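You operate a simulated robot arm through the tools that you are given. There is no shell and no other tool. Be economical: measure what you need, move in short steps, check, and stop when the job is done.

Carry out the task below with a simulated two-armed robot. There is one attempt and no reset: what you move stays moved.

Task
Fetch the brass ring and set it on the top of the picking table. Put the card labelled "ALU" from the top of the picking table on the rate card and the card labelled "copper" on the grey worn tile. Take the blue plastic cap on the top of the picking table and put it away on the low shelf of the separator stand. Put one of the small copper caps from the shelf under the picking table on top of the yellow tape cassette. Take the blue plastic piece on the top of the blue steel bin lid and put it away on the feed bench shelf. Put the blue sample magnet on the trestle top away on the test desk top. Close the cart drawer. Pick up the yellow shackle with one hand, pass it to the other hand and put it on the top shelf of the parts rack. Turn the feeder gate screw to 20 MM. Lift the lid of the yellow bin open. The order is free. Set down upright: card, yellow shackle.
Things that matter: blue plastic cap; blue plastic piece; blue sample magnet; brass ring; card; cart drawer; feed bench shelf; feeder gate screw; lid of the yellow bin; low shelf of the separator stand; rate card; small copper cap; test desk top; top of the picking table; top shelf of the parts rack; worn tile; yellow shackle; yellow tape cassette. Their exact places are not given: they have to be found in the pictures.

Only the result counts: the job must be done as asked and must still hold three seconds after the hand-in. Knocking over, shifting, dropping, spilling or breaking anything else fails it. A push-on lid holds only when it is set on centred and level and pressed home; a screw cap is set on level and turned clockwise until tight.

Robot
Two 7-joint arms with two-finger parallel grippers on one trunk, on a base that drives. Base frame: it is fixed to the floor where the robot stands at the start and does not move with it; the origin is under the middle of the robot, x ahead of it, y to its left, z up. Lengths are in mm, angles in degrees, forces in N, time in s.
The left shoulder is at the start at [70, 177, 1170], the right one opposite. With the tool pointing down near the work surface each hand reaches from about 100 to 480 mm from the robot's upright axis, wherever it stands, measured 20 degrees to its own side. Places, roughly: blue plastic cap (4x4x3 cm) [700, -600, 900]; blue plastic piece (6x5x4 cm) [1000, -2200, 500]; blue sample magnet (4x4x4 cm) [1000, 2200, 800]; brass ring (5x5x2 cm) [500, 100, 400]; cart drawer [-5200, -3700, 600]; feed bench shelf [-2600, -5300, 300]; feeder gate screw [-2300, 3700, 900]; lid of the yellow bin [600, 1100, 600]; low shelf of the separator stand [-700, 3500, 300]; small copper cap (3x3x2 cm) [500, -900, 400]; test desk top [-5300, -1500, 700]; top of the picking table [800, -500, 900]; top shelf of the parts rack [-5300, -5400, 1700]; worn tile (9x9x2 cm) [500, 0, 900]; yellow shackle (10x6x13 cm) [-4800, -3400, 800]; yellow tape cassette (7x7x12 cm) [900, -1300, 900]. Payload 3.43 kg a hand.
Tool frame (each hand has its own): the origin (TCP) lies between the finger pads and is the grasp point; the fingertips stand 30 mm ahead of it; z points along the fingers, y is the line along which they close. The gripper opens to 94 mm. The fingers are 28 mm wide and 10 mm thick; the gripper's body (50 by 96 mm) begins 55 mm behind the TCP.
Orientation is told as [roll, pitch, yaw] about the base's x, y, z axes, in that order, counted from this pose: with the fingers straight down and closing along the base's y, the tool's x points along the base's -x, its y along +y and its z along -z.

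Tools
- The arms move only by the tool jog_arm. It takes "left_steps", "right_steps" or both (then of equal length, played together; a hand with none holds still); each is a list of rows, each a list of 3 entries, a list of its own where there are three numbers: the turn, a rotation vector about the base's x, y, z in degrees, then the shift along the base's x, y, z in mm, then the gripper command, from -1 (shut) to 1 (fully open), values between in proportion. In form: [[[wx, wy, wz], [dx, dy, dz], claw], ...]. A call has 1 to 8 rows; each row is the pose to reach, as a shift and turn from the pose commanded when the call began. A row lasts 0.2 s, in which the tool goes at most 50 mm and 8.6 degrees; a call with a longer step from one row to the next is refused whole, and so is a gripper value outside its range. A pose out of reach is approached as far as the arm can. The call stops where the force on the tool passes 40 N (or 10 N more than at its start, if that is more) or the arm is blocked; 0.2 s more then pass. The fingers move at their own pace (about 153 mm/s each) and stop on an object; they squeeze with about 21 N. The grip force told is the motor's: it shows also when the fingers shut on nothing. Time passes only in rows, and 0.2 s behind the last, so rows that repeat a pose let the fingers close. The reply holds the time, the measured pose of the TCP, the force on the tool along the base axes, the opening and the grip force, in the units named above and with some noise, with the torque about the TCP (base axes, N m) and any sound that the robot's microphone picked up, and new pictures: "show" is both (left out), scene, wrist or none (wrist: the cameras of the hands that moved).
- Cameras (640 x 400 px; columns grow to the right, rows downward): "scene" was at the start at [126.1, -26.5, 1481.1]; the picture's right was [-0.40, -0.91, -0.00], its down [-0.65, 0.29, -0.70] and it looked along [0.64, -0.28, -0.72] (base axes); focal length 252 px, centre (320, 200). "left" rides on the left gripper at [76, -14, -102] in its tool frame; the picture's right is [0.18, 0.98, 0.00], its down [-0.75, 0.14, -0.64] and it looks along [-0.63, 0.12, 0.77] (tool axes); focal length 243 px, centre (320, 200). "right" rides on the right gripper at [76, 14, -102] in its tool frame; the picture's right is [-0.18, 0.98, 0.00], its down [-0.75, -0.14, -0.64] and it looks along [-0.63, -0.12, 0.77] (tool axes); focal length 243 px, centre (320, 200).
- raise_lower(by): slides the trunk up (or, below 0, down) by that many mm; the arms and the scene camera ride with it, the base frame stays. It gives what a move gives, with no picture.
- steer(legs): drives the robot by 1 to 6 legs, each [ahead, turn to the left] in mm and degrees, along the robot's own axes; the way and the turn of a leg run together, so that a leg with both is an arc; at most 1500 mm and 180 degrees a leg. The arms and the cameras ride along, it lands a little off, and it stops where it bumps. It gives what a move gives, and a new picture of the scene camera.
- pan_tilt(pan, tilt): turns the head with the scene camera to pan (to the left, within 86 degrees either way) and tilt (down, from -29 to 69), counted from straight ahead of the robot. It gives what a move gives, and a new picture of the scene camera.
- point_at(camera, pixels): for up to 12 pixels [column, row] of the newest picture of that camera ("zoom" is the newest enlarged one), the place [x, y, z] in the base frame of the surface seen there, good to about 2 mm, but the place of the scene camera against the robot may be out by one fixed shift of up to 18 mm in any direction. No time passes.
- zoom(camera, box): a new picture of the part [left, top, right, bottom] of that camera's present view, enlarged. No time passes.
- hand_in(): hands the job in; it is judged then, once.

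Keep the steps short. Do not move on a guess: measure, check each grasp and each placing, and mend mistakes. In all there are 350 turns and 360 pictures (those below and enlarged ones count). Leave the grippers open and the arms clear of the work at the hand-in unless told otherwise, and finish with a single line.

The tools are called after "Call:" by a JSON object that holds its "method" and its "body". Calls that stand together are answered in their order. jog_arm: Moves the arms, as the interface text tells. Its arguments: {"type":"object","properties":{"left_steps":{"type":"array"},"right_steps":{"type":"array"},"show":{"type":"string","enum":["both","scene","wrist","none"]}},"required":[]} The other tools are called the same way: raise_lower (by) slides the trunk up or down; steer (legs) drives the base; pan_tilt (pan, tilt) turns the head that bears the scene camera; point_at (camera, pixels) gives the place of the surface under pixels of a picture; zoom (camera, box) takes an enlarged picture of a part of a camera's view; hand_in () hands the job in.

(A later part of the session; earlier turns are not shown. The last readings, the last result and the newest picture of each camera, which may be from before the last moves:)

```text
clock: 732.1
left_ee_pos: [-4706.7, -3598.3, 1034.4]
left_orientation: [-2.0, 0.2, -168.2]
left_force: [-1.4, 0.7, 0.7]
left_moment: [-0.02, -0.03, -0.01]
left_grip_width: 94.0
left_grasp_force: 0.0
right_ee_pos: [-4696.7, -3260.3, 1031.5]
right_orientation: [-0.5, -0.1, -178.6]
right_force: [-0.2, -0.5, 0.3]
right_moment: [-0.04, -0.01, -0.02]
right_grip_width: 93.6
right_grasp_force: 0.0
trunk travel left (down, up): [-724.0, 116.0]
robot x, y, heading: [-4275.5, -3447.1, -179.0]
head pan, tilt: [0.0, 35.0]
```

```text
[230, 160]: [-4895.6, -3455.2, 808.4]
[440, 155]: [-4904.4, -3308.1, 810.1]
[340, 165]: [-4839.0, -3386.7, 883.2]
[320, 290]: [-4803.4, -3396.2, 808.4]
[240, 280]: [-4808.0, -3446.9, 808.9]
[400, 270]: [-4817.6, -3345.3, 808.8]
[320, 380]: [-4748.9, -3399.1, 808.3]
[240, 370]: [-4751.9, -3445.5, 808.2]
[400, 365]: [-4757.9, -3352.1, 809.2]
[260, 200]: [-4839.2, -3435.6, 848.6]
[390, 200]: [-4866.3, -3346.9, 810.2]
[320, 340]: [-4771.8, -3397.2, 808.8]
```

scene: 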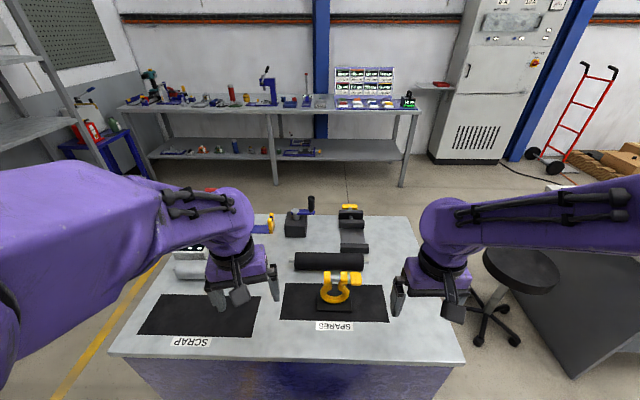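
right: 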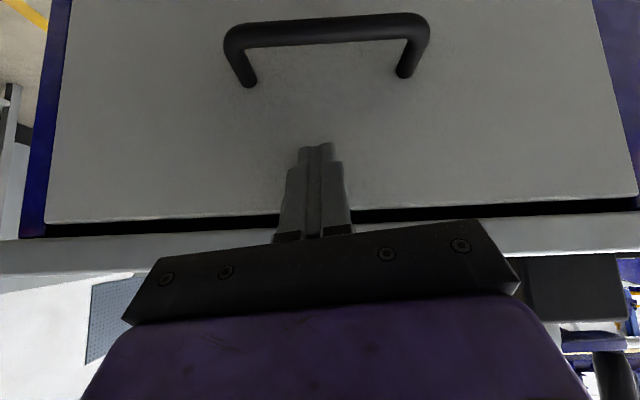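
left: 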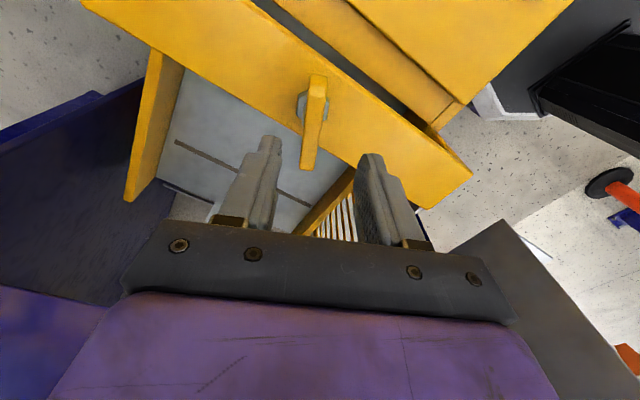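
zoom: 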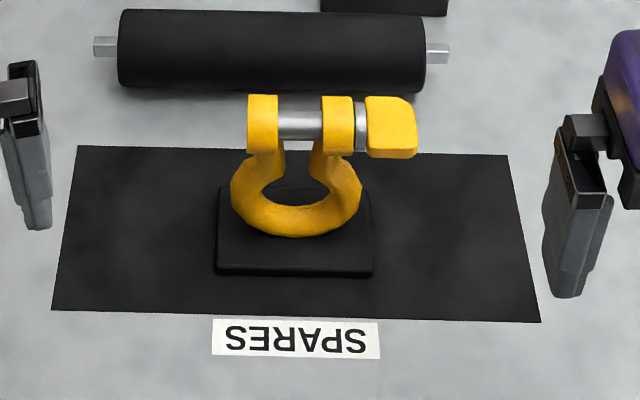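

The shackle (with base plate) stands with its pin along y at x ≈ -4838. Plan: left hand grips the pin from above, right hand later takes the bow horizontally. I move the left hand over while turning it, and the right hand aside.

Call:
{"method": "jog_arm", "body": {"left_steps": [[[0, 0, -8.4], [-10, 17, 8], 1], [[0, 0, -16.8], [-20, 34, 16], 1], [[0, 0, -25.2], [-30, 51, 24], 1], [[0, 0, -33.6], [-40, 68, 30], 1], [[0, 0, -42], [-50, 85, 30], 1], [[0, 0, -50.4], [-60, 102, 30], 1], [[0, 0, -58.8], [-70, 119, 30], 1], [[0, 0, -67.2], [-80, 136, 30], 1]], "right_steps": [[[0, 0, 0], [10, 20, 0], 1], [[0, 0, 0], [20, 40, 0], 1], [[0, 0, 0], [30, 60, 0], 1], [[0, 0, 0], [40, 80, 0], 1], [[0, 0, 0], [50, 100, 0], 1], [[0, 0, 0], [50, 100, 0], 1], [[0, 0, 0], [50, 100, 0], 1], [[0, 0, 0], [50, 100, 0], 1]], "show": "none"}}

Call:
{"method": "jog_arm", "body": {"left_steps": [[[0, 0, -8.4], [-15, 18, 0], 1], [[0, 0, -16.8], [-30, 36, 0], 1], [[0, 0, -25.2], [-45, 54, 0], 1], [[0, 0, -33.6], [-52, 62, 0], 1]], "show": "wrist"}}

```text
clock: 733.9
left_ee_pos: [-4786.7, -3459.8, 1064.6]
left_orientation: [-1.9, 0.2, 124.4]
left_force: [-0.6, -0.6, -0.1]
left_moment: [0.01, -0.03, 0.02]
left_grip_width: 94.3
left_grasp_force: 0.1
right_ee_pos: [-4648.8, -3159.0, 1030.3]
right_orientation: [-0.6, -0.1, -178.6]
right_force: [0.0, -0.2, 0.2]
right_moment: [0.0, 0.01, -0.02]
right_grip_width: 94.0
right_grasp_force: 0.0
trunk travel left (down, up): [-724.0, 116.0]
robot x, y, heading: [-4276.0, -3452.7, -178.7]
head pan, tilt: [0.0, 35.0]
```

```text
clock: 734.9
left_ee_pos: [-4840.4, -3397.4, 1064.3]
left_orientation: [-1.9, 0.3, 90.8]
left_force: [1.1, -0.3, -0.3]
left_moment: [-0.03, -0.01, -0.01]
left_grip_width: 93.9
left_grasp_force: 0.2
right_ee_pos: [-4647.0, -3159.8, 1030.7]
right_orientation: [-0.5, -0.2, -178.7]
right_force: [0.0, -0.7, -0.7]
right_moment: [0.01, 0.0, -0.04]
right_grip_width: 94.0
right_grasp_force: 0.2
trunk travel left (down, up): [-724.0, 116.0]
robot x, y, heading: [-4274.0, -3448.8, -178.9]
head pan, tilt: [0.0, 35.0]
```

left: 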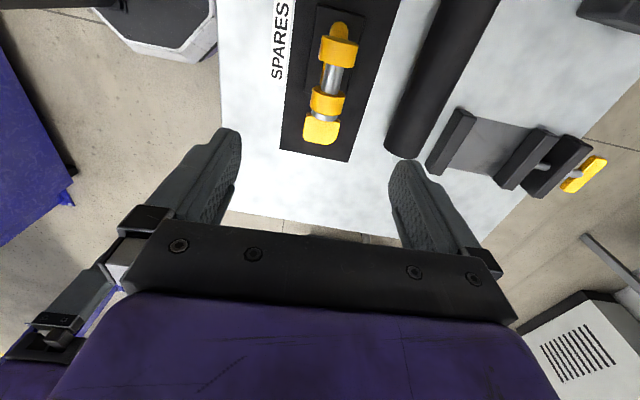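

I measure the pin, ears and nut in the left wrist view.

Call:
{"method": "zoom", "body": {"camera": "left", "box": [270, 0, 400, 170]}}

Call:
{"method": "point_at", "body": {"camera": "left", "pixels": [[338, 30], [338, 50], [331, 78], [326, 100], [321, 128], [322, 78], [341, 78], [315, 98], [342, 102], [325, 50], [354, 55], [290, 140]]}}

```text
2.35 times, centred on (335, 85) of left
```

zoom: 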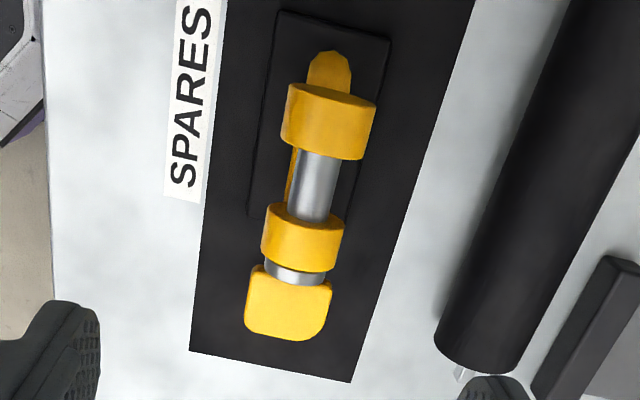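

```text
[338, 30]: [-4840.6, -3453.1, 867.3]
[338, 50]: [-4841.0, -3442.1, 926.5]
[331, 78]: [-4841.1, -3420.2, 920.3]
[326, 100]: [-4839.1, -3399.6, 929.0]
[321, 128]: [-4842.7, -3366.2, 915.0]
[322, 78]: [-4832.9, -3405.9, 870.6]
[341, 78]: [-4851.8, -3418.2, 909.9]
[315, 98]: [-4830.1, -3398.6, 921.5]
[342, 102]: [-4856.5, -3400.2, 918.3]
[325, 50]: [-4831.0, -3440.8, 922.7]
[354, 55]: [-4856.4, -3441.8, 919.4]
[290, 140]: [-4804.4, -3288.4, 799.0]
```

I grip the ears/pin: centre (-4842,-3421), z ≈ 912. I descend.

Call:
{"method": "jog_arm", "body": {"left_steps": [[[0.3, 1.9, 0], [-1.6, -12, -20], 0.3], [[0.3, 1.9, 0], [-1.6, -23.6, -60], 0.3], [[0.3, 1.9, 0], [-1.6, -23.6, -105], 0.3]], "show": "wrist"}}

```text
clock: 735.7
left_ee_pos: [-4842.5, -3422.1, 959.5]
left_orientation: [-0.1, -0.2, 91.0]
left_force: [-0.5, 0.4, -0.6]
left_moment: [-0.01, -0.04, 0.02]
left_grip_width: 61.2
left_grasp_force: 0.0
right_ee_pos: [-4647.0, -3160.1, 1030.5]
right_orientation: [-0.5, -0.1, -178.6]
right_force: [0.2, 0.1, -0.1]
right_moment: [-0.02, -0.03, 0.01]
right_grip_width: 93.9
right_grasp_force: 0.0
trunk travel left (down, up): [-724.0, 116.0]
robot x, y, heading: [-4274.7, -3446.2, -178.9]
head pan, tilt: [0.0, 35.0]
```

left: 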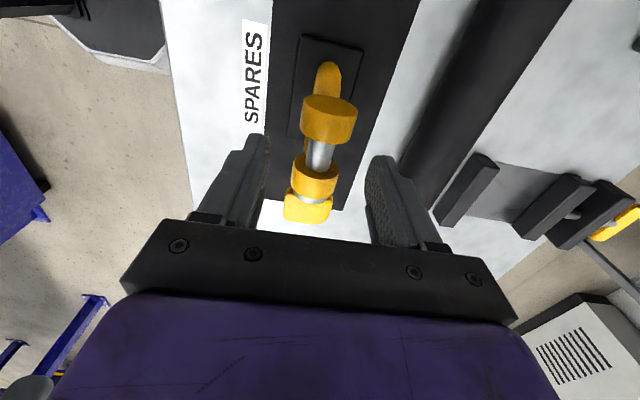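

Call:
{"method": "jog_arm", "body": {"left_steps": [[[0, 0, 0], [0, 1, -25], 0.2], [[0, 0, 0], [0, 1, -47], 0.2], [[0, 0, 0], [0, 1, -47], -1], [[0, 0, 0], [0, 1, -47], -1], [[0, 0, 0], [0, 1, -47], -1], [[0, 0, 0], [0, 1, -20], -1], [[0, 0, 0], [0, 1, 20], -1], [[0, 0, 0], [0, 1, 60], -1]], "show": "both"}}

```text
clock: 737.5
left_ee_pos: [-4841.3, -3421.6, 1019.3]
left_orientation: [0.0, -0.1, 90.8]
left_force: [1.0, -0.1, -5.5]
left_moment: [-0.09, 0.03, -0.01]
left_grip_width: 33.4
left_grasp_force: 20.7
right_ee_pos: [-4647.0, -3159.8, 1030.5]
right_orientation: [-0.5, -0.1, -178.6]
right_force: [-0.1, 0.1, 1.0]
right_moment: [0.01, 0.03, 0.0]
right_grip_width: 94.1
right_grasp_force: 0.1
trunk travel left (down, up): [-724.0, 116.0]
robot x, y, heading: [-4277.3, -3450.5, -179.1]
head pan, tilt: [0.0, 35.0]
```

scene: 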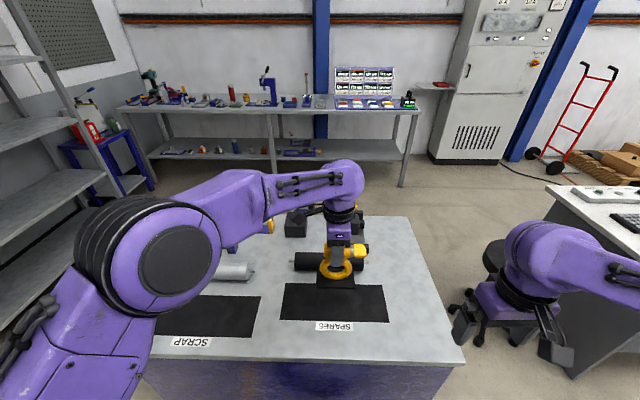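
left: 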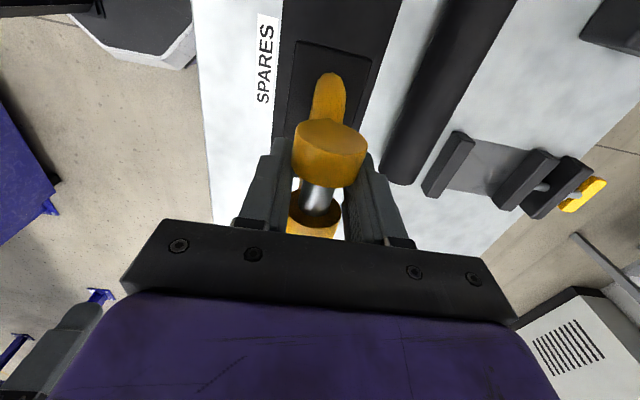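

The shackle (with its base) is lifted. For the pass I bring it forward-left, turned 40° to the left, and turn the right hand the same way.

Call:
{"method": "jog_arm", "body": {"left_steps": [[[0, 0, 8], [-7, -16, 8], -1], [[0, 0, 16], [-14, -32, 16], -1], [[0, 0, 24], [-21, -48, 24], -1], [[0, 0, 32], [-28, -64, 32], -1], [[0, 0, 40], [-34, -77, 41], -1], [[0, 0, 40], [-34, -77, 41], -1]], "right_steps": [[[0, 0, 8], [0, 0, 0], 1], [[0, 0, 16], [0, 0, 0], 1], [[0, 0, 24], [0, 0, 0], 1], [[0, 0, 32], [0, 0, 0], 1], [[0, 0, 40], [0, 0, 0], 1], [[0, 0, 40], [0, 0, 0], 1]], "show": "none"}}

```text
clock: 738.9
left_ee_pos: [-4876.2, -3498.3, 1060.8]
left_orientation: [-0.1, -0.1, 131.0]
left_force: [0.7, -0.3, -5.2]
left_moment: [0.0, -0.01, -0.03]
left_grip_width: 33.2
left_grasp_force: 20.7
right_ee_pos: [-4646.8, -3160.1, 1031.3]
right_orientation: [-0.5, -0.3, -138.5]
right_force: [0.4, 0.1, -0.4]
right_moment: [-0.03, -0.01, 0.01]
right_grip_width: 94.1
right_grasp_force: 0.0
trunk travel left (down, up): [-724.0, 116.0]
robot x, y, heading: [-4279.8, -3448.2, -178.8]
head pan, tilt: [0.0, 35.0]
```

Now I pitch the right hand to point at the shackle, moving toward the pre-grasp point.

Call:
{"method": "jog_arm", "body": {"right_steps": [[[-5.14, 6.13, 0], [-10, -20, 0], 1], [[-10.3, 12.3, 0], [-20, -40, 0], 1], [[-15.4, 18.4, 0], [-30, -60, 0], 1], [[-20.6, 24.5, 0], [-40, -80, -5], 1], [[-25.7, 30.6, 0], [-50, -100, -10], 1], [[-30.8, 36.8, 0], [-60, -120, -15], 1], [[-36, 42.9, 0], [-70, -140, -20], 1], [[-41.2, 49, 0], [-80, -160, -25], 1]], "show": "none"}}

Call:
{"method": "jog_arm", "body": {"right_steps": [[[-5.14, 6.13, 0], [-8, -15, -2], 1], [[-10.3, 12.3, 0], [-16, -30, -4], 1], [[-15.4, 18.4, 0], [-24, -50, -6], 1], [[-16.7, 19.9, 0], [-30, -70, -8], 1]], "show": "both"}}

```text
clock: 740.7
left_ee_pos: [-4875.8, -3498.5, 1059.5]
left_orientation: [-0.1, -0.1, 131.1]
left_force: [-0.4, 0.4, -6.4]
left_moment: [-0.03, -0.02, 0.03]
left_grip_width: 32.9
left_grasp_force: 21.1
right_ee_pos: [-4732.3, -3321.2, 1004.1]
right_orientation: [-2.9, -64.2, -137.1]
right_force: [-1.1, 0.5, 0.2]
right_moment: [0.01, 0.01, -0.02]
right_grip_width: 94.0
right_grasp_force: 0.0
right hand out of reach, approached as far as the arm can: row 6, 7, 8
trunk travel left (down, up): [-724.0, 116.0]
robot x, y, heading: [-4277.0, -3447.9, -178.8]
head pan, tilt: [0.0, 35.0]
```

```text
clock: 741.7
left_ee_pos: [-4881.1, -3502.1, 1057.3]
left_orientation: [-0.4, -0.1, 131.1]
left_force: [-2.2, -1.9, -6.8]
left_moment: [-0.01, -0.06, 0.03]
left_grip_width: 33.2
left_grasp_force: 21.6
right_ee_pos: [-4786.2, -3407.9, 1009.4]
right_orientation: [-87.6, -87.6, -52.1]
right_force: [2.7, 1.1, -13.4]
right_moment: [-0.7, 0.77, -0.11]
right_grip_width: 94.1
right_grasp_force: 0.0
right hand out of reach, approached as far as the arm can: row 1, 2, 3, 4
trunk travel left (down, up): [-724.0, 116.0]
robot x, y, heading: [-4274.1, -3450.1, -178.8]
head pan, tilt: [0.0, 35.0]
```

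scene: 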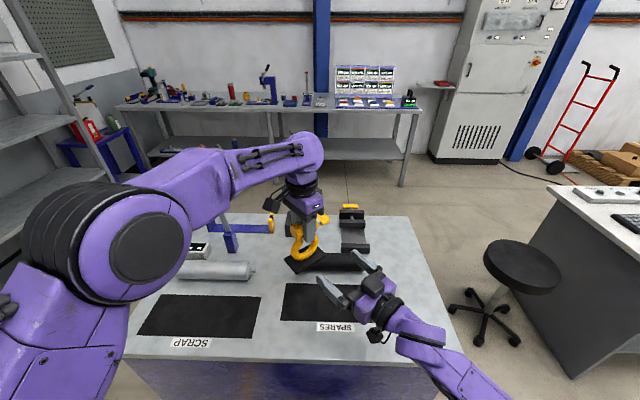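
right: 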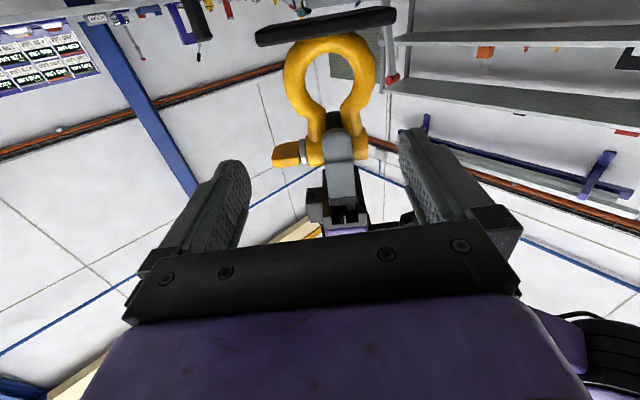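

The right hand now points at the shackle. I measure ring edges in its view.

Call:
{"method": "point_at", "body": {"camera": "right", "pixels": [[290, 80], [370, 75], [330, 45], [300, 55], [362, 50], [310, 112], [352, 108], [320, 22], [322, 145], [285, 155], [292, 95], [368, 90]]}}

Call:
{"method": "jog_arm", "body": {"right_steps": [[[0, 0, 0], [0, 0, 0], 1], [[0, 0, 0], [0, 0, 0], 1]], "show": "none"}}

```text
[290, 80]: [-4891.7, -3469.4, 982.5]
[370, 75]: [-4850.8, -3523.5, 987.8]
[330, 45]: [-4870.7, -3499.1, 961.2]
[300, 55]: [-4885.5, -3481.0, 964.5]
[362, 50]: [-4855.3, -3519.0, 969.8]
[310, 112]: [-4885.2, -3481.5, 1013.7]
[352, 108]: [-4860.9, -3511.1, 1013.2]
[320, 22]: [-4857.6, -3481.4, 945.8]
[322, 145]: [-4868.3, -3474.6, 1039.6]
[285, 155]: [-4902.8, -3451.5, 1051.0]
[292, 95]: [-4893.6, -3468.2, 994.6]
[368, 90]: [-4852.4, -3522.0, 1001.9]
```

```text
clock: 742.3
left_ee_pos: [-4876.0, -3499.9, 1058.6]
left_orientation: [-0.1, 0.0, 131.0]
left_force: [0.1, -0.6, -5.7]
left_moment: [-0.02, -0.04, 0.01]
left_grip_width: 33.0
left_grasp_force: 20.9
right_ee_pos: [-4780.2, -3404.4, 1004.8]
right_orientation: [-71.5, -88.5, -68.4]
right_force: [-0.5, -0.3, 0.3]
right_moment: [0.05, 0.01, -0.02]
right_grip_width: 93.7
right_grasp_force: 0.0
trunk travel left (down, up): [-724.0, 116.0]
robot x, y, heading: [-4278.2, -3448.2, -178.9]
head pan, tilt: [0.0, 35.0]
```

Ring width ≈ 68 mm, centre (-4872,-3496), equator z ≈ 985. I adjust sideways and down first.

Call:
{"method": "jog_arm", "body": {"right_steps": [[[0, 0, 0], [4, -4, -10], 1], [[0, 0, 0], [7, -8, -20], 1], [[0, 0, 0], [-8, -20, -20], 1], [[0, 0, 0], [-23, -33, -20], 1]], "show": "wrist"}}

```text
clock: 743.3
left_ee_pos: [-4875.3, -3498.2, 1060.2]
left_orientation: [0.0, -0.1, 131.0]
left_force: [0.3, -0.4, -5.6]
left_moment: [-0.03, -0.07, -0.02]
left_grip_width: 32.8
left_grasp_force: 20.8
right_ee_pos: [-4804.7, -3436.9, 983.6]
right_orientation: [-93.2, -88.6, -47.4]
right_force: [-0.9, -0.2, 0.0]
right_moment: [0.01, 0.02, -0.02]
right_grip_width: 94.1
right_grasp_force: 0.1
right hand out of reach, approached as far as the arm can: row 1, 2
trunk travel left (down, up): [-724.0, 116.0]
robot x, y, heading: [-4274.0, -3451.4, -178.9]
head pan, tilt: [0.0, 35.0]
```

right: 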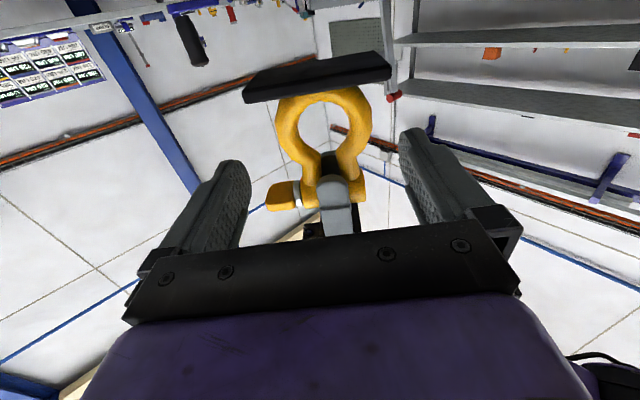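

Centred. I move in along the pointing direction by 88 mm.

Call:
{"method": "jog_arm", "body": {"right_steps": [[[0, 0, 0], [-23, -19, 0], 1], [[0, 0, 0], [-46, -39, 1], 1], [[0, 0, 0], [-67, -58, 1], 1]], "show": "wrist"}}

```text
clock: 744.1
left_ee_pos: [-4876.4, -3498.7, 1060.5]
left_orientation: [0.0, 0.0, 130.9]
left_force: [-0.2, -0.7, -5.1]
left_moment: [-0.03, -0.04, 0.0]
left_grip_width: 32.7
left_grasp_force: 20.4
right_ee_pos: [-4870.5, -3494.0, 986.2]
right_orientation: [-93.3, -88.6, -47.2]
right_force: [-0.4, 0.2, 0.1]
right_moment: [-0.03, 0.0, -0.02]
right_grip_width: 94.0
right_grasp_force: 0.1
trunk travel left (down, up): [-724.0, 116.0]
robot x, y, heading: [-4276.4, -3446.8, -178.6]
head pan, tilt: [0.0, 35.0]
```

right: 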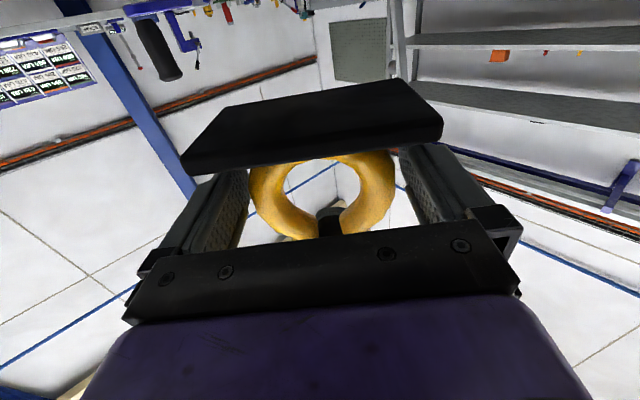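

The ring is between the right fingers. I close the right hand.

Call:
{"method": "jog_arm", "body": {"right_steps": [[[0, 0, 0], [0, 0, 0], -1], [[0, 0, 0], [0, 0, 0], -1], [[0, 0, 0], [0, 0, 0], -1], [[0, 0, 0], [0, 0, 0], -1]], "show": "wrist"}}

```text
clock: 745.1
left_ee_pos: [-4875.0, -3498.5, 1059.2]
left_orientation: [-0.1, -0.2, 130.9]
left_force: [3.0, 3.0, 0.1]
left_moment: [0.11, 0.12, -0.23]
left_grip_width: 32.7
left_grasp_force: 21.1
right_ee_pos: [-4869.5, -3492.8, 986.6]
right_orientation: [-95.2, -88.7, -45.3]
right_force: [-3.0, -1.4, 0.4]
right_moment: [0.07, -0.39, 0.28]
right_grip_width: 88.9
right_grasp_force: 21.2
trunk travel left (down, up): [-724.0, 116.0]
robot x, y, heading: [-4273.6, -3446.3, -178.6]
head pan, tilt: [0.0, 35.0]
```

right: 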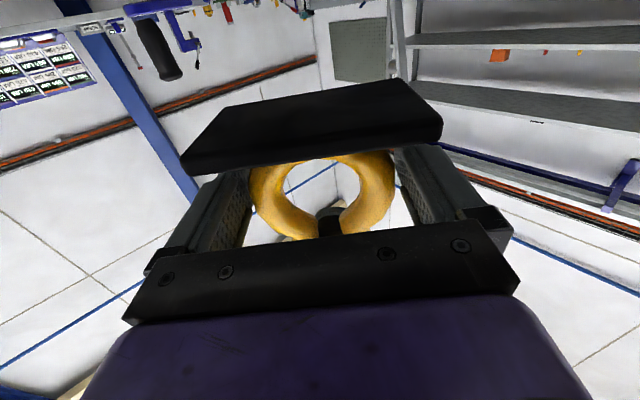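

Gripped (89 mm, 21 N). I open the left hand a little and lift it away.

Call:
{"method": "jog_arm", "body": {"left_steps": [[[0, 0, 0], [0, 0, 0], 0.2], [[0, 0, 0], [0, 0, 0], 0.2], [[0, 0, 0], [0, 0, 10], 0.2]], "show": "none"}}

```text
clock: 745.9
left_ee_pos: [-4875.0, -3497.0, 1068.1]
left_orientation: [-0.3, 0.0, 131.0]
left_force: [-7.5, -4.9, -20.5]
left_moment: [-0.08, 1.14, 0.15]
left_grip_width: 51.6
left_grasp_force: 0.0
right_ee_pos: [-4869.7, -3492.7, 990.2]
right_orientation: [-110.3, -88.6, -30.1]
right_force: [7.3, 4.0, 14.6]
right_moment: [-0.41, -0.43, -0.11]
right_grip_width: 88.7
right_grasp_force: 21.3
trunk travel left (down, up): [-724.0, 116.0]
robot x, y, heading: [-4281.8, -3448.5, -178.7]
head pan, tilt: [0.0, 35.0]
```

Some load remains between the hands. I hold and look.

Call:
{"method": "jog_arm", "body": {"left_steps": [[[0, 0, 0], [0, 0, 0], 0.6], [[0, 0, 0], [0, 0, 0], 0.6]], "show": "both"}}

```text
clock: 746.5
left_ee_pos: [-4875.4, -3499.1, 1070.5]
left_orientation: [0.0, -0.1, 131.0]
left_force: [-9.5, -9.7, -12.3]
left_moment: [-0.32, 0.91, 0.03]
left_grip_width: 67.6
left_grasp_force: 0.1
right_ee_pos: [-4870.7, -3492.3, 986.6]
right_orientation: [-94.1, -88.5, -46.5]
right_force: [8.8, 9.7, 5.5]
right_moment: [-0.55, -0.05, -0.01]
right_grip_width: 88.7
right_grasp_force: 20.4
trunk travel left (down, up): [-724.0, 116.0]
robot x, y, heading: [-4272.3, -3445.2, -179.0]
head pan, tilt: [0.0, 35.0]
```

scene: 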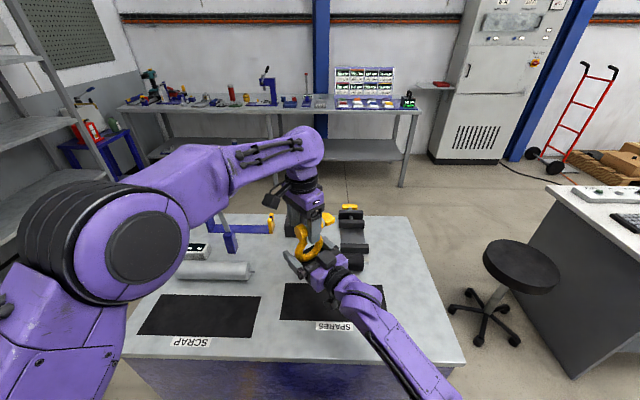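
left: 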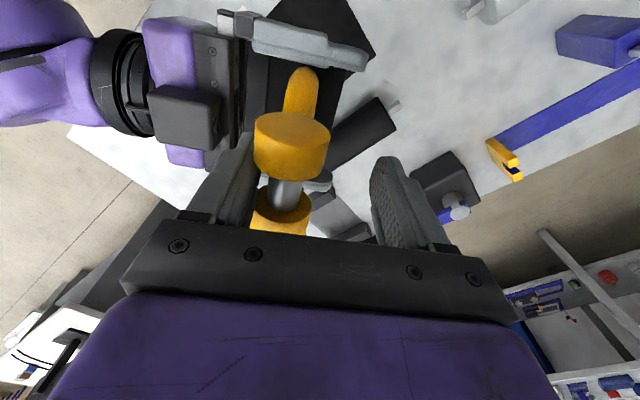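

The left near finger is pressing on the right hand's palm. I narrow the left opening to ~44 mm, shift slightly, then lift.

Call:
{"method": "jog_arm", "body": {"left_steps": [[[0, 0, 0], [-3, -2.6, 0], -0.08], [[0, 0, 0], [-3, -2.6, 0], -0.08], [[0, 0, 0], [-3, -2.6, 0], -0.08]], "show": "none"}}

```text
clock: 747.3
left_ee_pos: [-4878.0, -3500.5, 1070.8]
left_orientation: [-0.2, -0.1, 131.0]
left_force: [18.5, 4.4, -2.9]
left_moment: [0.74, -1.19, -0.18]
left_grip_width: 52.7
left_grasp_force: 8.4
right_ee_pos: [-4870.0, -3493.3, 985.4]
right_orientation: [-92.7, -88.5, -47.8]
right_force: [-17.3, -3.6, -3.4]
right_moment: [-0.39, -0.34, 0.06]
right_grip_width: 88.9
right_grasp_force: 20.6
trunk travel left (down, up): [-724.0, 116.0]
robot x, y, heading: [-4274.7, -3451.1, -178.7]
head pan, tilt: [0.0, 35.0]
```

Call:
{"method": "jog_arm", "body": {"left_steps": [[[0, 0, 0], [3, 2.5, 0], 0.15], [[0, 0, 0], [6, 5, 0], 0.15], [[0, 0, 0], [6, 5, 0], 0.15]], "show": "wrist"}}

```text
clock: 748.1
left_ee_pos: [-4874.0, -3497.6, 1070.6]
left_orientation: [0.1, -0.2, 131.1]
left_force: [-13.2, -10.8, -6.3]
left_moment: [-0.65, 1.48, 0.0]
left_grip_width: 44.1
left_grasp_force: 0.1
right_ee_pos: [-4870.7, -3493.1, 985.5]
right_orientation: [-96.2, -88.7, -44.1]
right_force: [13.3, 11.6, 0.6]
right_moment: [-0.37, -0.31, 0.03]
right_grip_width: 88.8
right_grasp_force: 20.8
trunk travel left (down, up): [-724.0, 116.0]
robot x, y, heading: [-4275.1, -3447.9, -178.6]
head pan, tilt: [0.0, 35.0]
```

left: 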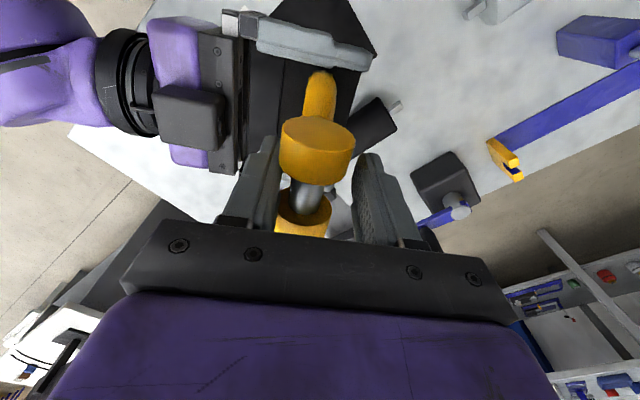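

Now the ears are centred; only the near finger's outside touches the right palm. I narrow to ~40 mm and lift 10 mm.

Call:
{"method": "jog_arm", "body": {"left_steps": [[[0, 0, 0], [-1.5, -1.3, 0], -0.15], [[0, 0, 0], [-1.5, -1.3, 0], -0.15], [[0, 0, 0], [-1.5, -1.3, 8], -0.15], [[0, 0, 0], [-1.5, -1.3, 14], -0.15]], "show": "none"}}

```text
clock: 749.3
left_ee_pos: [-4872.2, -3497.6, 1080.3]
left_orientation: [-0.4, 0.3, 130.9]
left_force: [0.3, -0.2, -4.6]
left_moment: [0.39, 0.58, -0.04]
left_grip_width: 40.3
left_grasp_force: 0.2
right_ee_pos: [-4870.2, -3493.9, 992.3]
right_orientation: [-133.1, -88.5, -7.3]
right_force: [-0.8, -1.2, -1.8]
right_moment: [-0.42, -0.62, 0.03]
right_grip_width: 88.7
right_grasp_force: 21.2
trunk travel left (down, up): [-724.0, 116.0]
robot x, y, heading: [-4277.5, -3450.1, -178.9]
head pan, tilt: [0.0, 35.0]
stopped in row 4 (left hand): the force on the tool passed its limit (the readings are from after the stop); the commanded pose is now the measured one
```

Still catching. I look closely from the scene camera.

Call:
{"method": "pan_tilt", "body": {"pan": 0, "tilt": 40}}

Call:
{"method": "zoom", "body": {"camera": "scene", "box": [240, 130, 400, 290]}}

Call:
{"method": "zoom", "body": {"camera": "left", "box": [200, 50, 440, 250]}}

```text
clock: 749.9
left_ee_pos: [-4871.8, -3496.8, 1080.5]
left_orientation: [-0.3, 0.2, 130.9]
left_force: [1.7, 0.2, -3.8]
left_moment: [0.5, 0.63, 0.01]
left_grip_width: 40.5
left_grasp_force: 1.3
right_ee_pos: [-4869.9, -3493.9, 994.2]
right_orientation: [-132.7, -88.5, -7.7]
right_force: [-1.9, -0.6, -0.2]
right_moment: [-0.54, -0.78, 0.01]
right_grip_width: 88.9
right_grasp_force: 21.3
trunk travel left (down, up): [-724.0, 116.0]
robot x, y, heading: [-4279.0, -3442.4, -178.8]
head pan, tilt: [0.0, 40.0]
```

scene: 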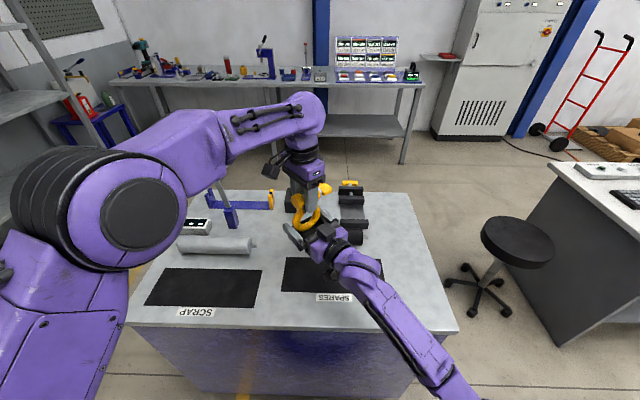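

```text
2.50 times, centred on (320, 210) of scene
```

zoom: 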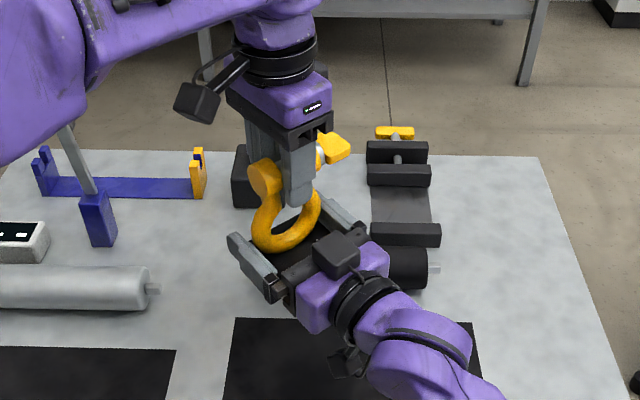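

```text
2.00 times, centred on (320, 150) of left
```

zoom: 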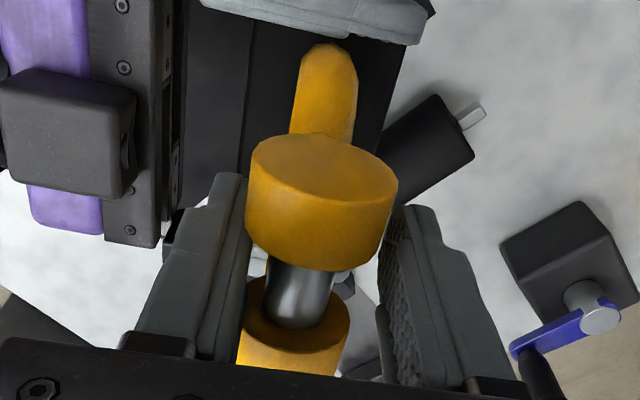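

The near finger is wedged between the ear and the right palm. I nudge the left hand 5 mm away from the palm, then lift in small steps.

Call:
{"method": "jog_arm", "body": {"left_steps": [[[0, 0, 0], [-4, -3.4, 0], -0.15], [[0, 0, 0], [-4, -3.4, 3], -0.15], [[0, 0, 0], [-4, -3.4, 8], -0.15], [[0, 0, 0], [-4, -3.4, 14], -0.15], [[0, 0, 0], [-4, -3.4, 20], -0.15]], "show": "none"}}

```text
clock: 750.9
left_ee_pos: [-4873.8, -3500.0, 1086.8]
left_orientation: [-0.7, 0.7, 130.7]
left_force: [6.4, 2.6, -3.2]
left_moment: [0.89, 0.35, 0.02]
left_grip_width: 43.6
left_grasp_force: 3.6
right_ee_pos: [-4870.8, -3493.5, 1000.3]
right_orientation: [-156.7, -87.8, 16.7]
right_force: [-7.3, -2.1, -1.3]
right_moment: [-0.65, -0.98, -0.05]
right_grip_width: 88.5
right_grasp_force: 21.1
trunk travel left (down, up): [-724.0, 116.0]
robot x, y, heading: [-4276.4, -3450.4, -178.9]
head pan, tilt: [0.0, 40.0]
stopped in row 4 (left hand): the force on the tool passed its limit (the readings are from after the stop); the commanded pose is now the measured one
```

Call:
{"method": "zoom", "body": {"camera": "left", "box": [200, 50, 440, 250]}}

Call:
{"method": "zoom", "body": {"camera": "scene", "box": [270, 160, 370, 250]}}

Call:
{"method": "zoom", "body": {"camera": "right", "box": [140, 60, 500, 290]}}

```text
2.00 times, centred on (320, 150) of left
```

zoom: 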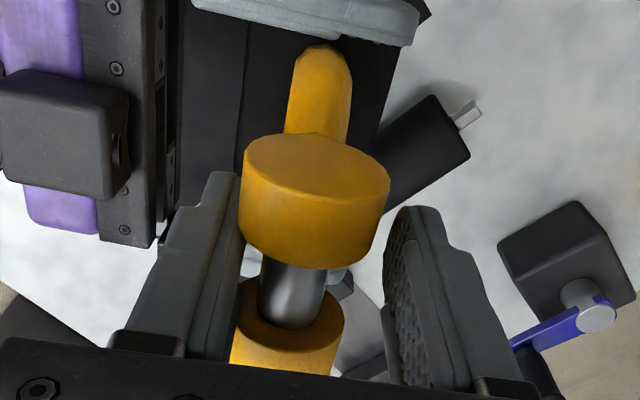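

```text
4.44 times, centred on (320, 205) of scene
```

zoom: 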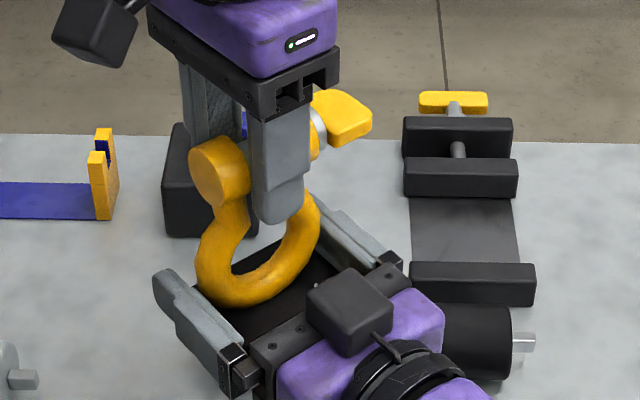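

```text
1.74 times, centred on (320, 175) of right
```

zoom: 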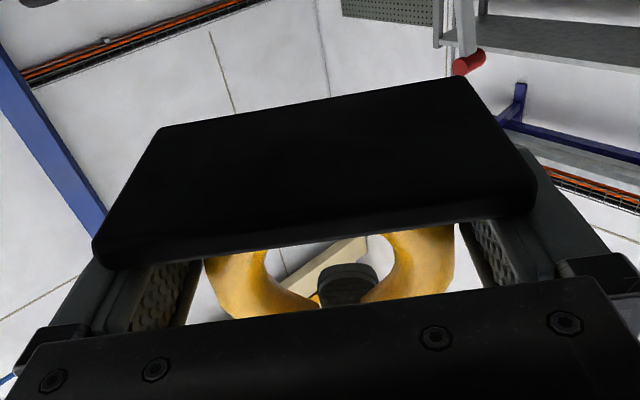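

The right hand actually holds the base plate edges, and the shackle is tipped slightly so the left far fingertip hooks under the ear. I open the left wider while shifting it away so only the far finger moves, then lift.

Call:
{"method": "jog_arm", "body": {"left_steps": [[[0, 0, 0], [-4, -3.4, 0], 0.1], [[0, 0, 0], [-7, -6, 0], 0.3], [[0, 0, 0], [-7, -6, 0], 0.3]], "show": "none"}}

Call:
{"method": "jog_arm", "body": {"left_steps": [[[0, 0, 0], [0, 0, 4], 0.3], [[0, 0, 0], [0, 0, 8], 0.3]], "show": "wrist"}}

```text
clock: 751.7
left_ee_pos: [-4881.2, -3506.6, 1087.7]
left_orientation: [-0.7, 0.6, 130.8]
left_force: [6.7, 1.2, -6.9]
left_moment: [0.62, 0.61, -0.13]
left_grip_width: 64.2
left_grasp_force: 2.8
right_ee_pos: [-4869.1, -3494.8, 1001.0]
right_orientation: [-153.8, -87.7, 13.5]
right_force: [-7.4, -0.5, 0.7]
right_moment: [-0.6, -1.09, 0.1]
right_grip_width: 88.6
right_grasp_force: 20.9
trunk travel left (down, up): [-724.0, 116.0]
robot x, y, heading: [-4276.2, -3445.7, -178.9]
head pan, tilt: [0.0, 40.0]
```

```text
clock: 752.3
left_ee_pos: [-4880.9, -3506.9, 1092.3]
left_orientation: [-0.7, 1.0, 130.8]
left_force: [3.7, 2.6, -40.3]
left_moment: [0.05, 1.99, -0.06]
left_grip_width: 63.4
left_grasp_force: 1.8
right_ee_pos: [-4869.4, -3494.8, 1006.8]
right_orientation: [-161.4, -87.1, 21.2]
right_force: [-4.7, -1.6, 35.4]
right_moment: [-0.39, -1.9, -0.01]
right_grip_width: 88.6
right_grasp_force: 21.3
trunk travel left (down, up): [-724.0, 116.0]
robot x, y, heading: [-4275.0, -3445.0, -178.6]
head pan, tilt: [0.0, 40.0]
```

left: 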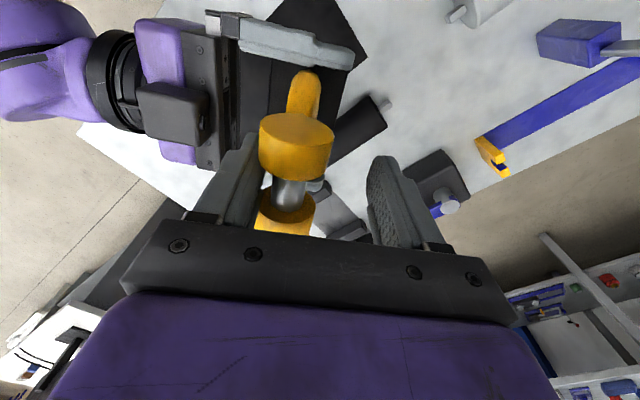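

The right grip on the base plate is below the centre of mass, so the shackle leans. I re-grip the ears with the left hand first (down 13 mm, recentred).

Call:
{"method": "jog_arm", "body": {"left_steps": [[[0, 0, 0], [0, 0, -10], 0.3], [[0, 0, 0], [3, 3, -20], 0.3], [[0, 0, 0], [6, 6, -21], 0.3], [[0, 0, 0], [6, 6, -21], -1], [[0, 0, 0], [6, 6, -21], -1], [[0, 0, 0], [6, 6, -21], -1]], "show": "both"}}

```text
clock: 753.7
left_ee_pos: [-4878.4, -3500.6, 1076.5]
left_orientation: [-0.5, 0.6, 130.8]
left_force: [5.7, 3.2, 10.0]
left_moment: [0.66, -0.1, -0.06]
left_grip_width: 32.3
left_grasp_force: 21.0
right_ee_pos: [-4869.6, -3493.9, 1000.9]
right_orientation: [-152.2, -87.9, 12.0]
right_force: [-4.2, -2.5, -15.5]
right_moment: [-0.39, -0.37, 0.03]
right_grip_width: 88.7
right_grasp_force: 21.3
trunk travel left (down, up): [-724.0, 116.0]
robot x, y, heading: [-4282.4, -3449.8, -178.5]
head pan, tilt: [0.0, 40.0]
```

scene: 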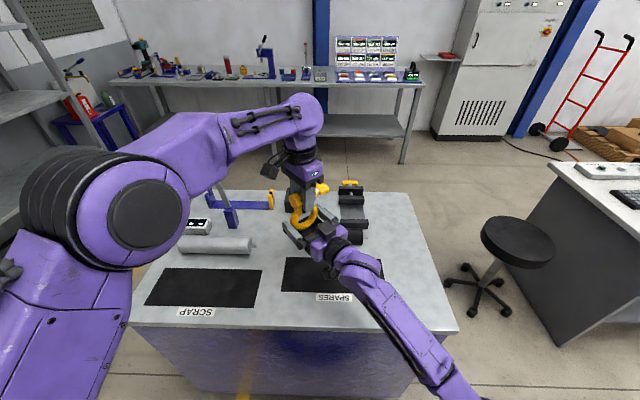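
left: 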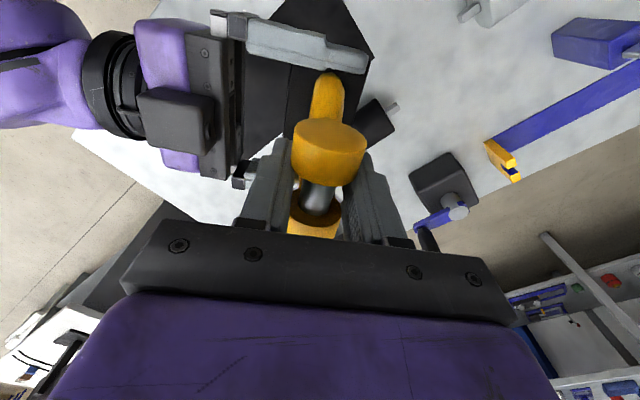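

The left hand holds the ears again. I open the right hand, raise it 16 mm above the plate and back it 12 mm, then re-grip on the ring only.

Call:
{"method": "jog_arm", "body": {"right_steps": [[[0, 0, 0], [0, 0, 0], 1], [[0, 0, 0], [0, 0, 0], 1], [[0, 0, 0], [5, 4, 8], 1], [[0, 0, 0], [9, 8, 16], 1], [[0, 0, 0], [9, 8, 16], 1]], "show": "wrist"}}

```text
clock: 754.9
left_ee_pos: [-4876.9, -3500.8, 1074.2]
left_orientation: [-0.6, 0.7, 130.8]
left_force: [-0.4, -0.1, -6.0]
left_moment: [-0.02, -0.01, 0.02]
left_grip_width: 32.3
left_grasp_force: 20.6
right_ee_pos: [-4861.6, -3488.0, 1017.8]
right_orientation: [-153.5, -87.7, 13.2]
right_force: [-0.4, 0.3, 0.2]
right_moment: [0.02, 0.0, 0.03]
right_grip_width: 94.1
right_grasp_force: 0.0
trunk travel left (down, up): [-724.0, 116.0]
robot x, y, heading: [-4277.3, -3449.4, -178.8]
head pan, tilt: [0.0, 40.0]
```

right: 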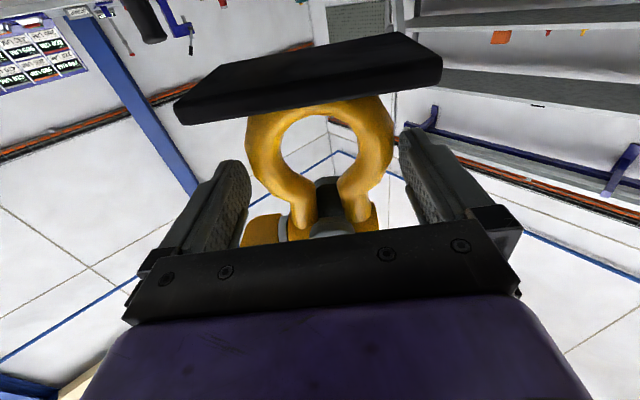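

I lower the right hand 10 mm so its pads meet the ring's equator while staying clear of the plate, then close.

Call:
{"method": "jog_arm", "body": {"right_steps": [[[0, 0, 0], [0, 0, -5], 1], [[0, 0, 0], [0, 0, -10], 1], [[0, 0, 0], [0, 0, -10], -1], [[0, 0, 0], [0, 0, -10], -1], [[0, 0, 0], [0, 0, -10], -1], [[0, 0, 0], [0, 0, -10], -1]], "show": "wrist"}}

```text
clock: 756.3
left_ee_pos: [-4875.9, -3501.2, 1075.7]
left_orientation: [-0.6, 0.7, 130.8]
left_force: [-10.7, 5.6, -7.9]
left_moment: [0.76, 0.8, -0.3]
left_grip_width: 32.1
left_grasp_force: 21.3
right_ee_pos: [-4860.9, -3485.6, 1006.6]
right_orientation: [-154.7, -87.7, 14.8]
right_force: [9.9, -5.5, 2.2]
right_moment: [-0.4, -0.02, 0.54]
right_grip_width: 84.5
right_grasp_force: 20.9
trunk travel left (down, up): [-724.0, 116.0]
robot x, y, heading: [-4276.2, -3449.5, -178.9]
head pan, tilt: [0.0, 40.0]
```

right: 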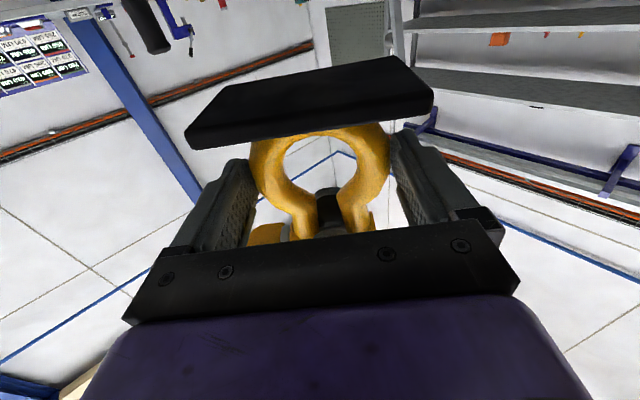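

The right hand now grips the ring (84.5 mm). I open the left hand and lift it off.

Call:
{"method": "jog_arm", "body": {"left_steps": [[[0, 0, 0], [0, 0, 0], 0.1], [[0, 0, 0], [0, 0, 0], 0.1], [[0, 0, 0], [0, 0, 0], 0.1]], "show": "wrist"}}

```text
clock: 757.1
left_ee_pos: [-4875.6, -3502.2, 1074.1]
left_orientation: [-0.5, 0.5, 130.8]
left_force: [-22.6, 1.5, -7.4]
left_moment: [0.4, 1.96, -0.14]
left_grip_width: 42.0
left_grasp_force: 0.0
right_ee_pos: [-4861.7, -3486.1, 1006.4]
right_orientation: [-152.8, -87.9, 12.7]
right_force: [22.6, -0.8, 0.6]
right_moment: [-0.34, -0.38, 0.48]
right_grip_width: 84.1
right_grasp_force: 20.8
trunk travel left (down, up): [-724.0, 116.0]
robot x, y, heading: [-4280.0, -3448.5, -179.3]
head pan, tilt: [0.0, 40.0]
```

left: 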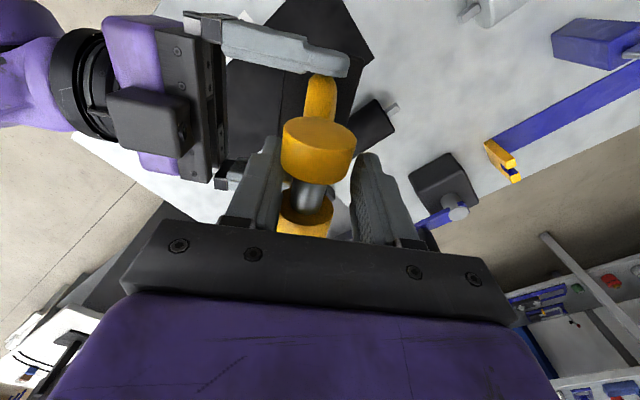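

The left near finger touches a knuckle of the right hand. I slide the left hand a few mm toward the nut side and away, narrow to 42 mm, then lift.

Call:
{"method": "jog_arm", "body": {"left_steps": [[[0, 0, 0], [-5, 2, 0], -0.12], [[0, 0, 0], [-9, 5, 0], -0.12], [[0, 0, 0], [-9, 5, 0], -0.12]], "show": "none"}}

```text
clock: 758.0
left_ee_pos: [-4882.6, -3496.5, 1073.8]
left_orientation: [-0.7, 1.3, 130.6]
left_force: [6.8, 2.8, -3.1]
left_moment: [0.39, -0.11, -0.07]
left_grip_width: 45.3
left_grasp_force: 3.5
right_ee_pos: [-4864.4, -3482.0, 1004.1]
right_orientation: [-142.7, -88.0, 1.9]
right_force: [-6.7, -3.0, -2.3]
right_moment: [-0.21, -0.43, 0.06]
right_grip_width: 84.9
right_grasp_force: 21.2
trunk travel left (down, up): [-724.0, 116.0]
robot x, y, heading: [-4277.8, -3450.7, -179.0]
head pan, tilt: [0.0, 40.0]
stopped in row 3 (right hand): the force on the tool passed its limit (the readings are from after the stop); the commanded pose is now the measured one
```

I measure what lies next to the left near finger.

Call:
{"method": "zoom", "body": {"camera": "left", "box": [140, 20, 400, 250]}}

Call:
{"method": "point_at", "body": {"camera": "zoom", "pixels": [[150, 110], [205, 130], [205, 230], [235, 360], [280, 330], [290, 270], [380, 90], [430, 300], [430, 260], [240, 300], [100, 230], [520, 350]]}}

```text
1.74 times, centred on (270, 135) of left
```

zoom: 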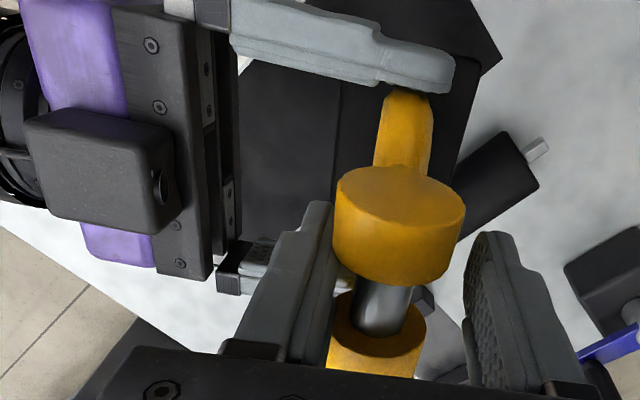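

```text
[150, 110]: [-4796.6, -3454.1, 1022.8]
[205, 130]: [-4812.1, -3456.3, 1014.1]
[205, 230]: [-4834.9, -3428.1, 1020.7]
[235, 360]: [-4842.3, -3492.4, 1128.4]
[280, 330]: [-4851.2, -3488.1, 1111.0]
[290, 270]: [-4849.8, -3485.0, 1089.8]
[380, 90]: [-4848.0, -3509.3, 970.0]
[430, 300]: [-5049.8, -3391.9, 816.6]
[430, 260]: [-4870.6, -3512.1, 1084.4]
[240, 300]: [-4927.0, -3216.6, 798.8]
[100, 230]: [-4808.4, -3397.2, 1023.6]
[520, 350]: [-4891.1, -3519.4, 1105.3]
```

Only the ear touches the near finger (no contact with the palm). I back the near finger off by 4 mm and read the forces.

Call:
{"method": "jog_arm", "body": {"left_steps": [[[0, 0, 0], [2.3, 1.9, 0], 0], [[0, 0, 0], [2.3, 1.9, 0], 0.05]], "show": "none"}}

```text
clock: 758.6
left_ee_pos: [-4882.6, -3496.3, 1073.7]
left_orientation: [-0.4, 1.2, 130.5]
left_force: [-6.3, -7.4, -5.1]
left_moment: [0.01, 0.89, -0.06]
left_grip_width: 44.7
left_grasp_force: 0.0
right_ee_pos: [-4865.8, -3483.1, 1004.3]
right_orientation: [-144.6, -87.9, 3.7]
right_force: [6.4, 6.3, -0.9]
right_moment: [-0.43, -0.45, 0.04]
right_grip_width: 85.2
right_grasp_force: 21.1
trunk travel left (down, up): [-724.0, 116.0]
robot x, y, heading: [-4277.3, -3447.0, -179.0]
head pan, tilt: [0.0, 40.0]
```

Call:
{"method": "point_at", "body": {"camera": "left", "pixels": [[240, 174], [245, 170], [232, 180], [225, 178], [290, 48], [320, 58], [262, 30], [190, 170], [180, 40]]}}

Call:
{"method": "zoom", "body": {"camera": "scene", "box": [270, 150, 370, 260]}}

```text
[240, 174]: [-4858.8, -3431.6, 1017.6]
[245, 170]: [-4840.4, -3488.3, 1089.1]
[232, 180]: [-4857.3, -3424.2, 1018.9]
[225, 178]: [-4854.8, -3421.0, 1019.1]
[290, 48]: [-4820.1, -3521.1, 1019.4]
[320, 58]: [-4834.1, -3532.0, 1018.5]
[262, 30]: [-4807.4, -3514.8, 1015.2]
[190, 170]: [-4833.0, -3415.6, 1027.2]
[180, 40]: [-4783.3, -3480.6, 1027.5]
```

```text
3.64 times, centred on (320, 205) of scene
```

zoom: 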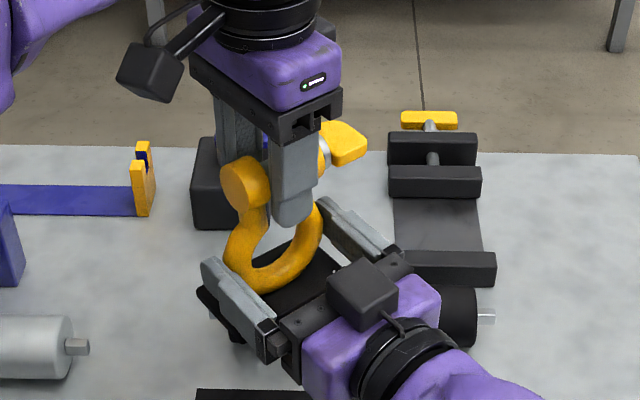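

I try leaving sideways along the pin instead: sliding the left hand toward the free pin end, in small steps.

Call:
{"method": "jog_arm", "body": {"left_steps": [[[0, 0, 0], [0, 0, 0], -0.05], [[0, 0, 0], [6, -8, 0], -0.05], [[0, 0, 0], [13, -15, 0], -0.05], [[0, 0, 0], [20, -23, 0], -0.05]], "show": "none"}}

```text
clock: 759.4
left_ee_pos: [-4873.5, -3503.5, 1076.8]
left_orientation: [-0.6, 0.2, 131.0]
left_force: [-8.4, -1.8, -4.2]
left_moment: [0.28, 0.71, 0.07]
left_grip_width: 40.8
left_grasp_force: 0.0
right_ee_pos: [-4857.4, -3489.7, 1005.9]
right_orientation: [-153.7, -87.9, 13.8]
right_force: [8.0, 1.6, -1.2]
right_moment: [-0.43, -0.18, -0.01]
right_grip_width: 83.6
right_grasp_force: 20.5
trunk travel left (down, up): [-724.0, 116.0]
robot x, y, heading: [-4275.7, -3449.9, -179.0]
head pan, tilt: [0.0, 40.0]
stopped in row 3 (left hand): the force on the tool passed its limit (the readings are from after the stop); the commanded pose is now the measured one
```

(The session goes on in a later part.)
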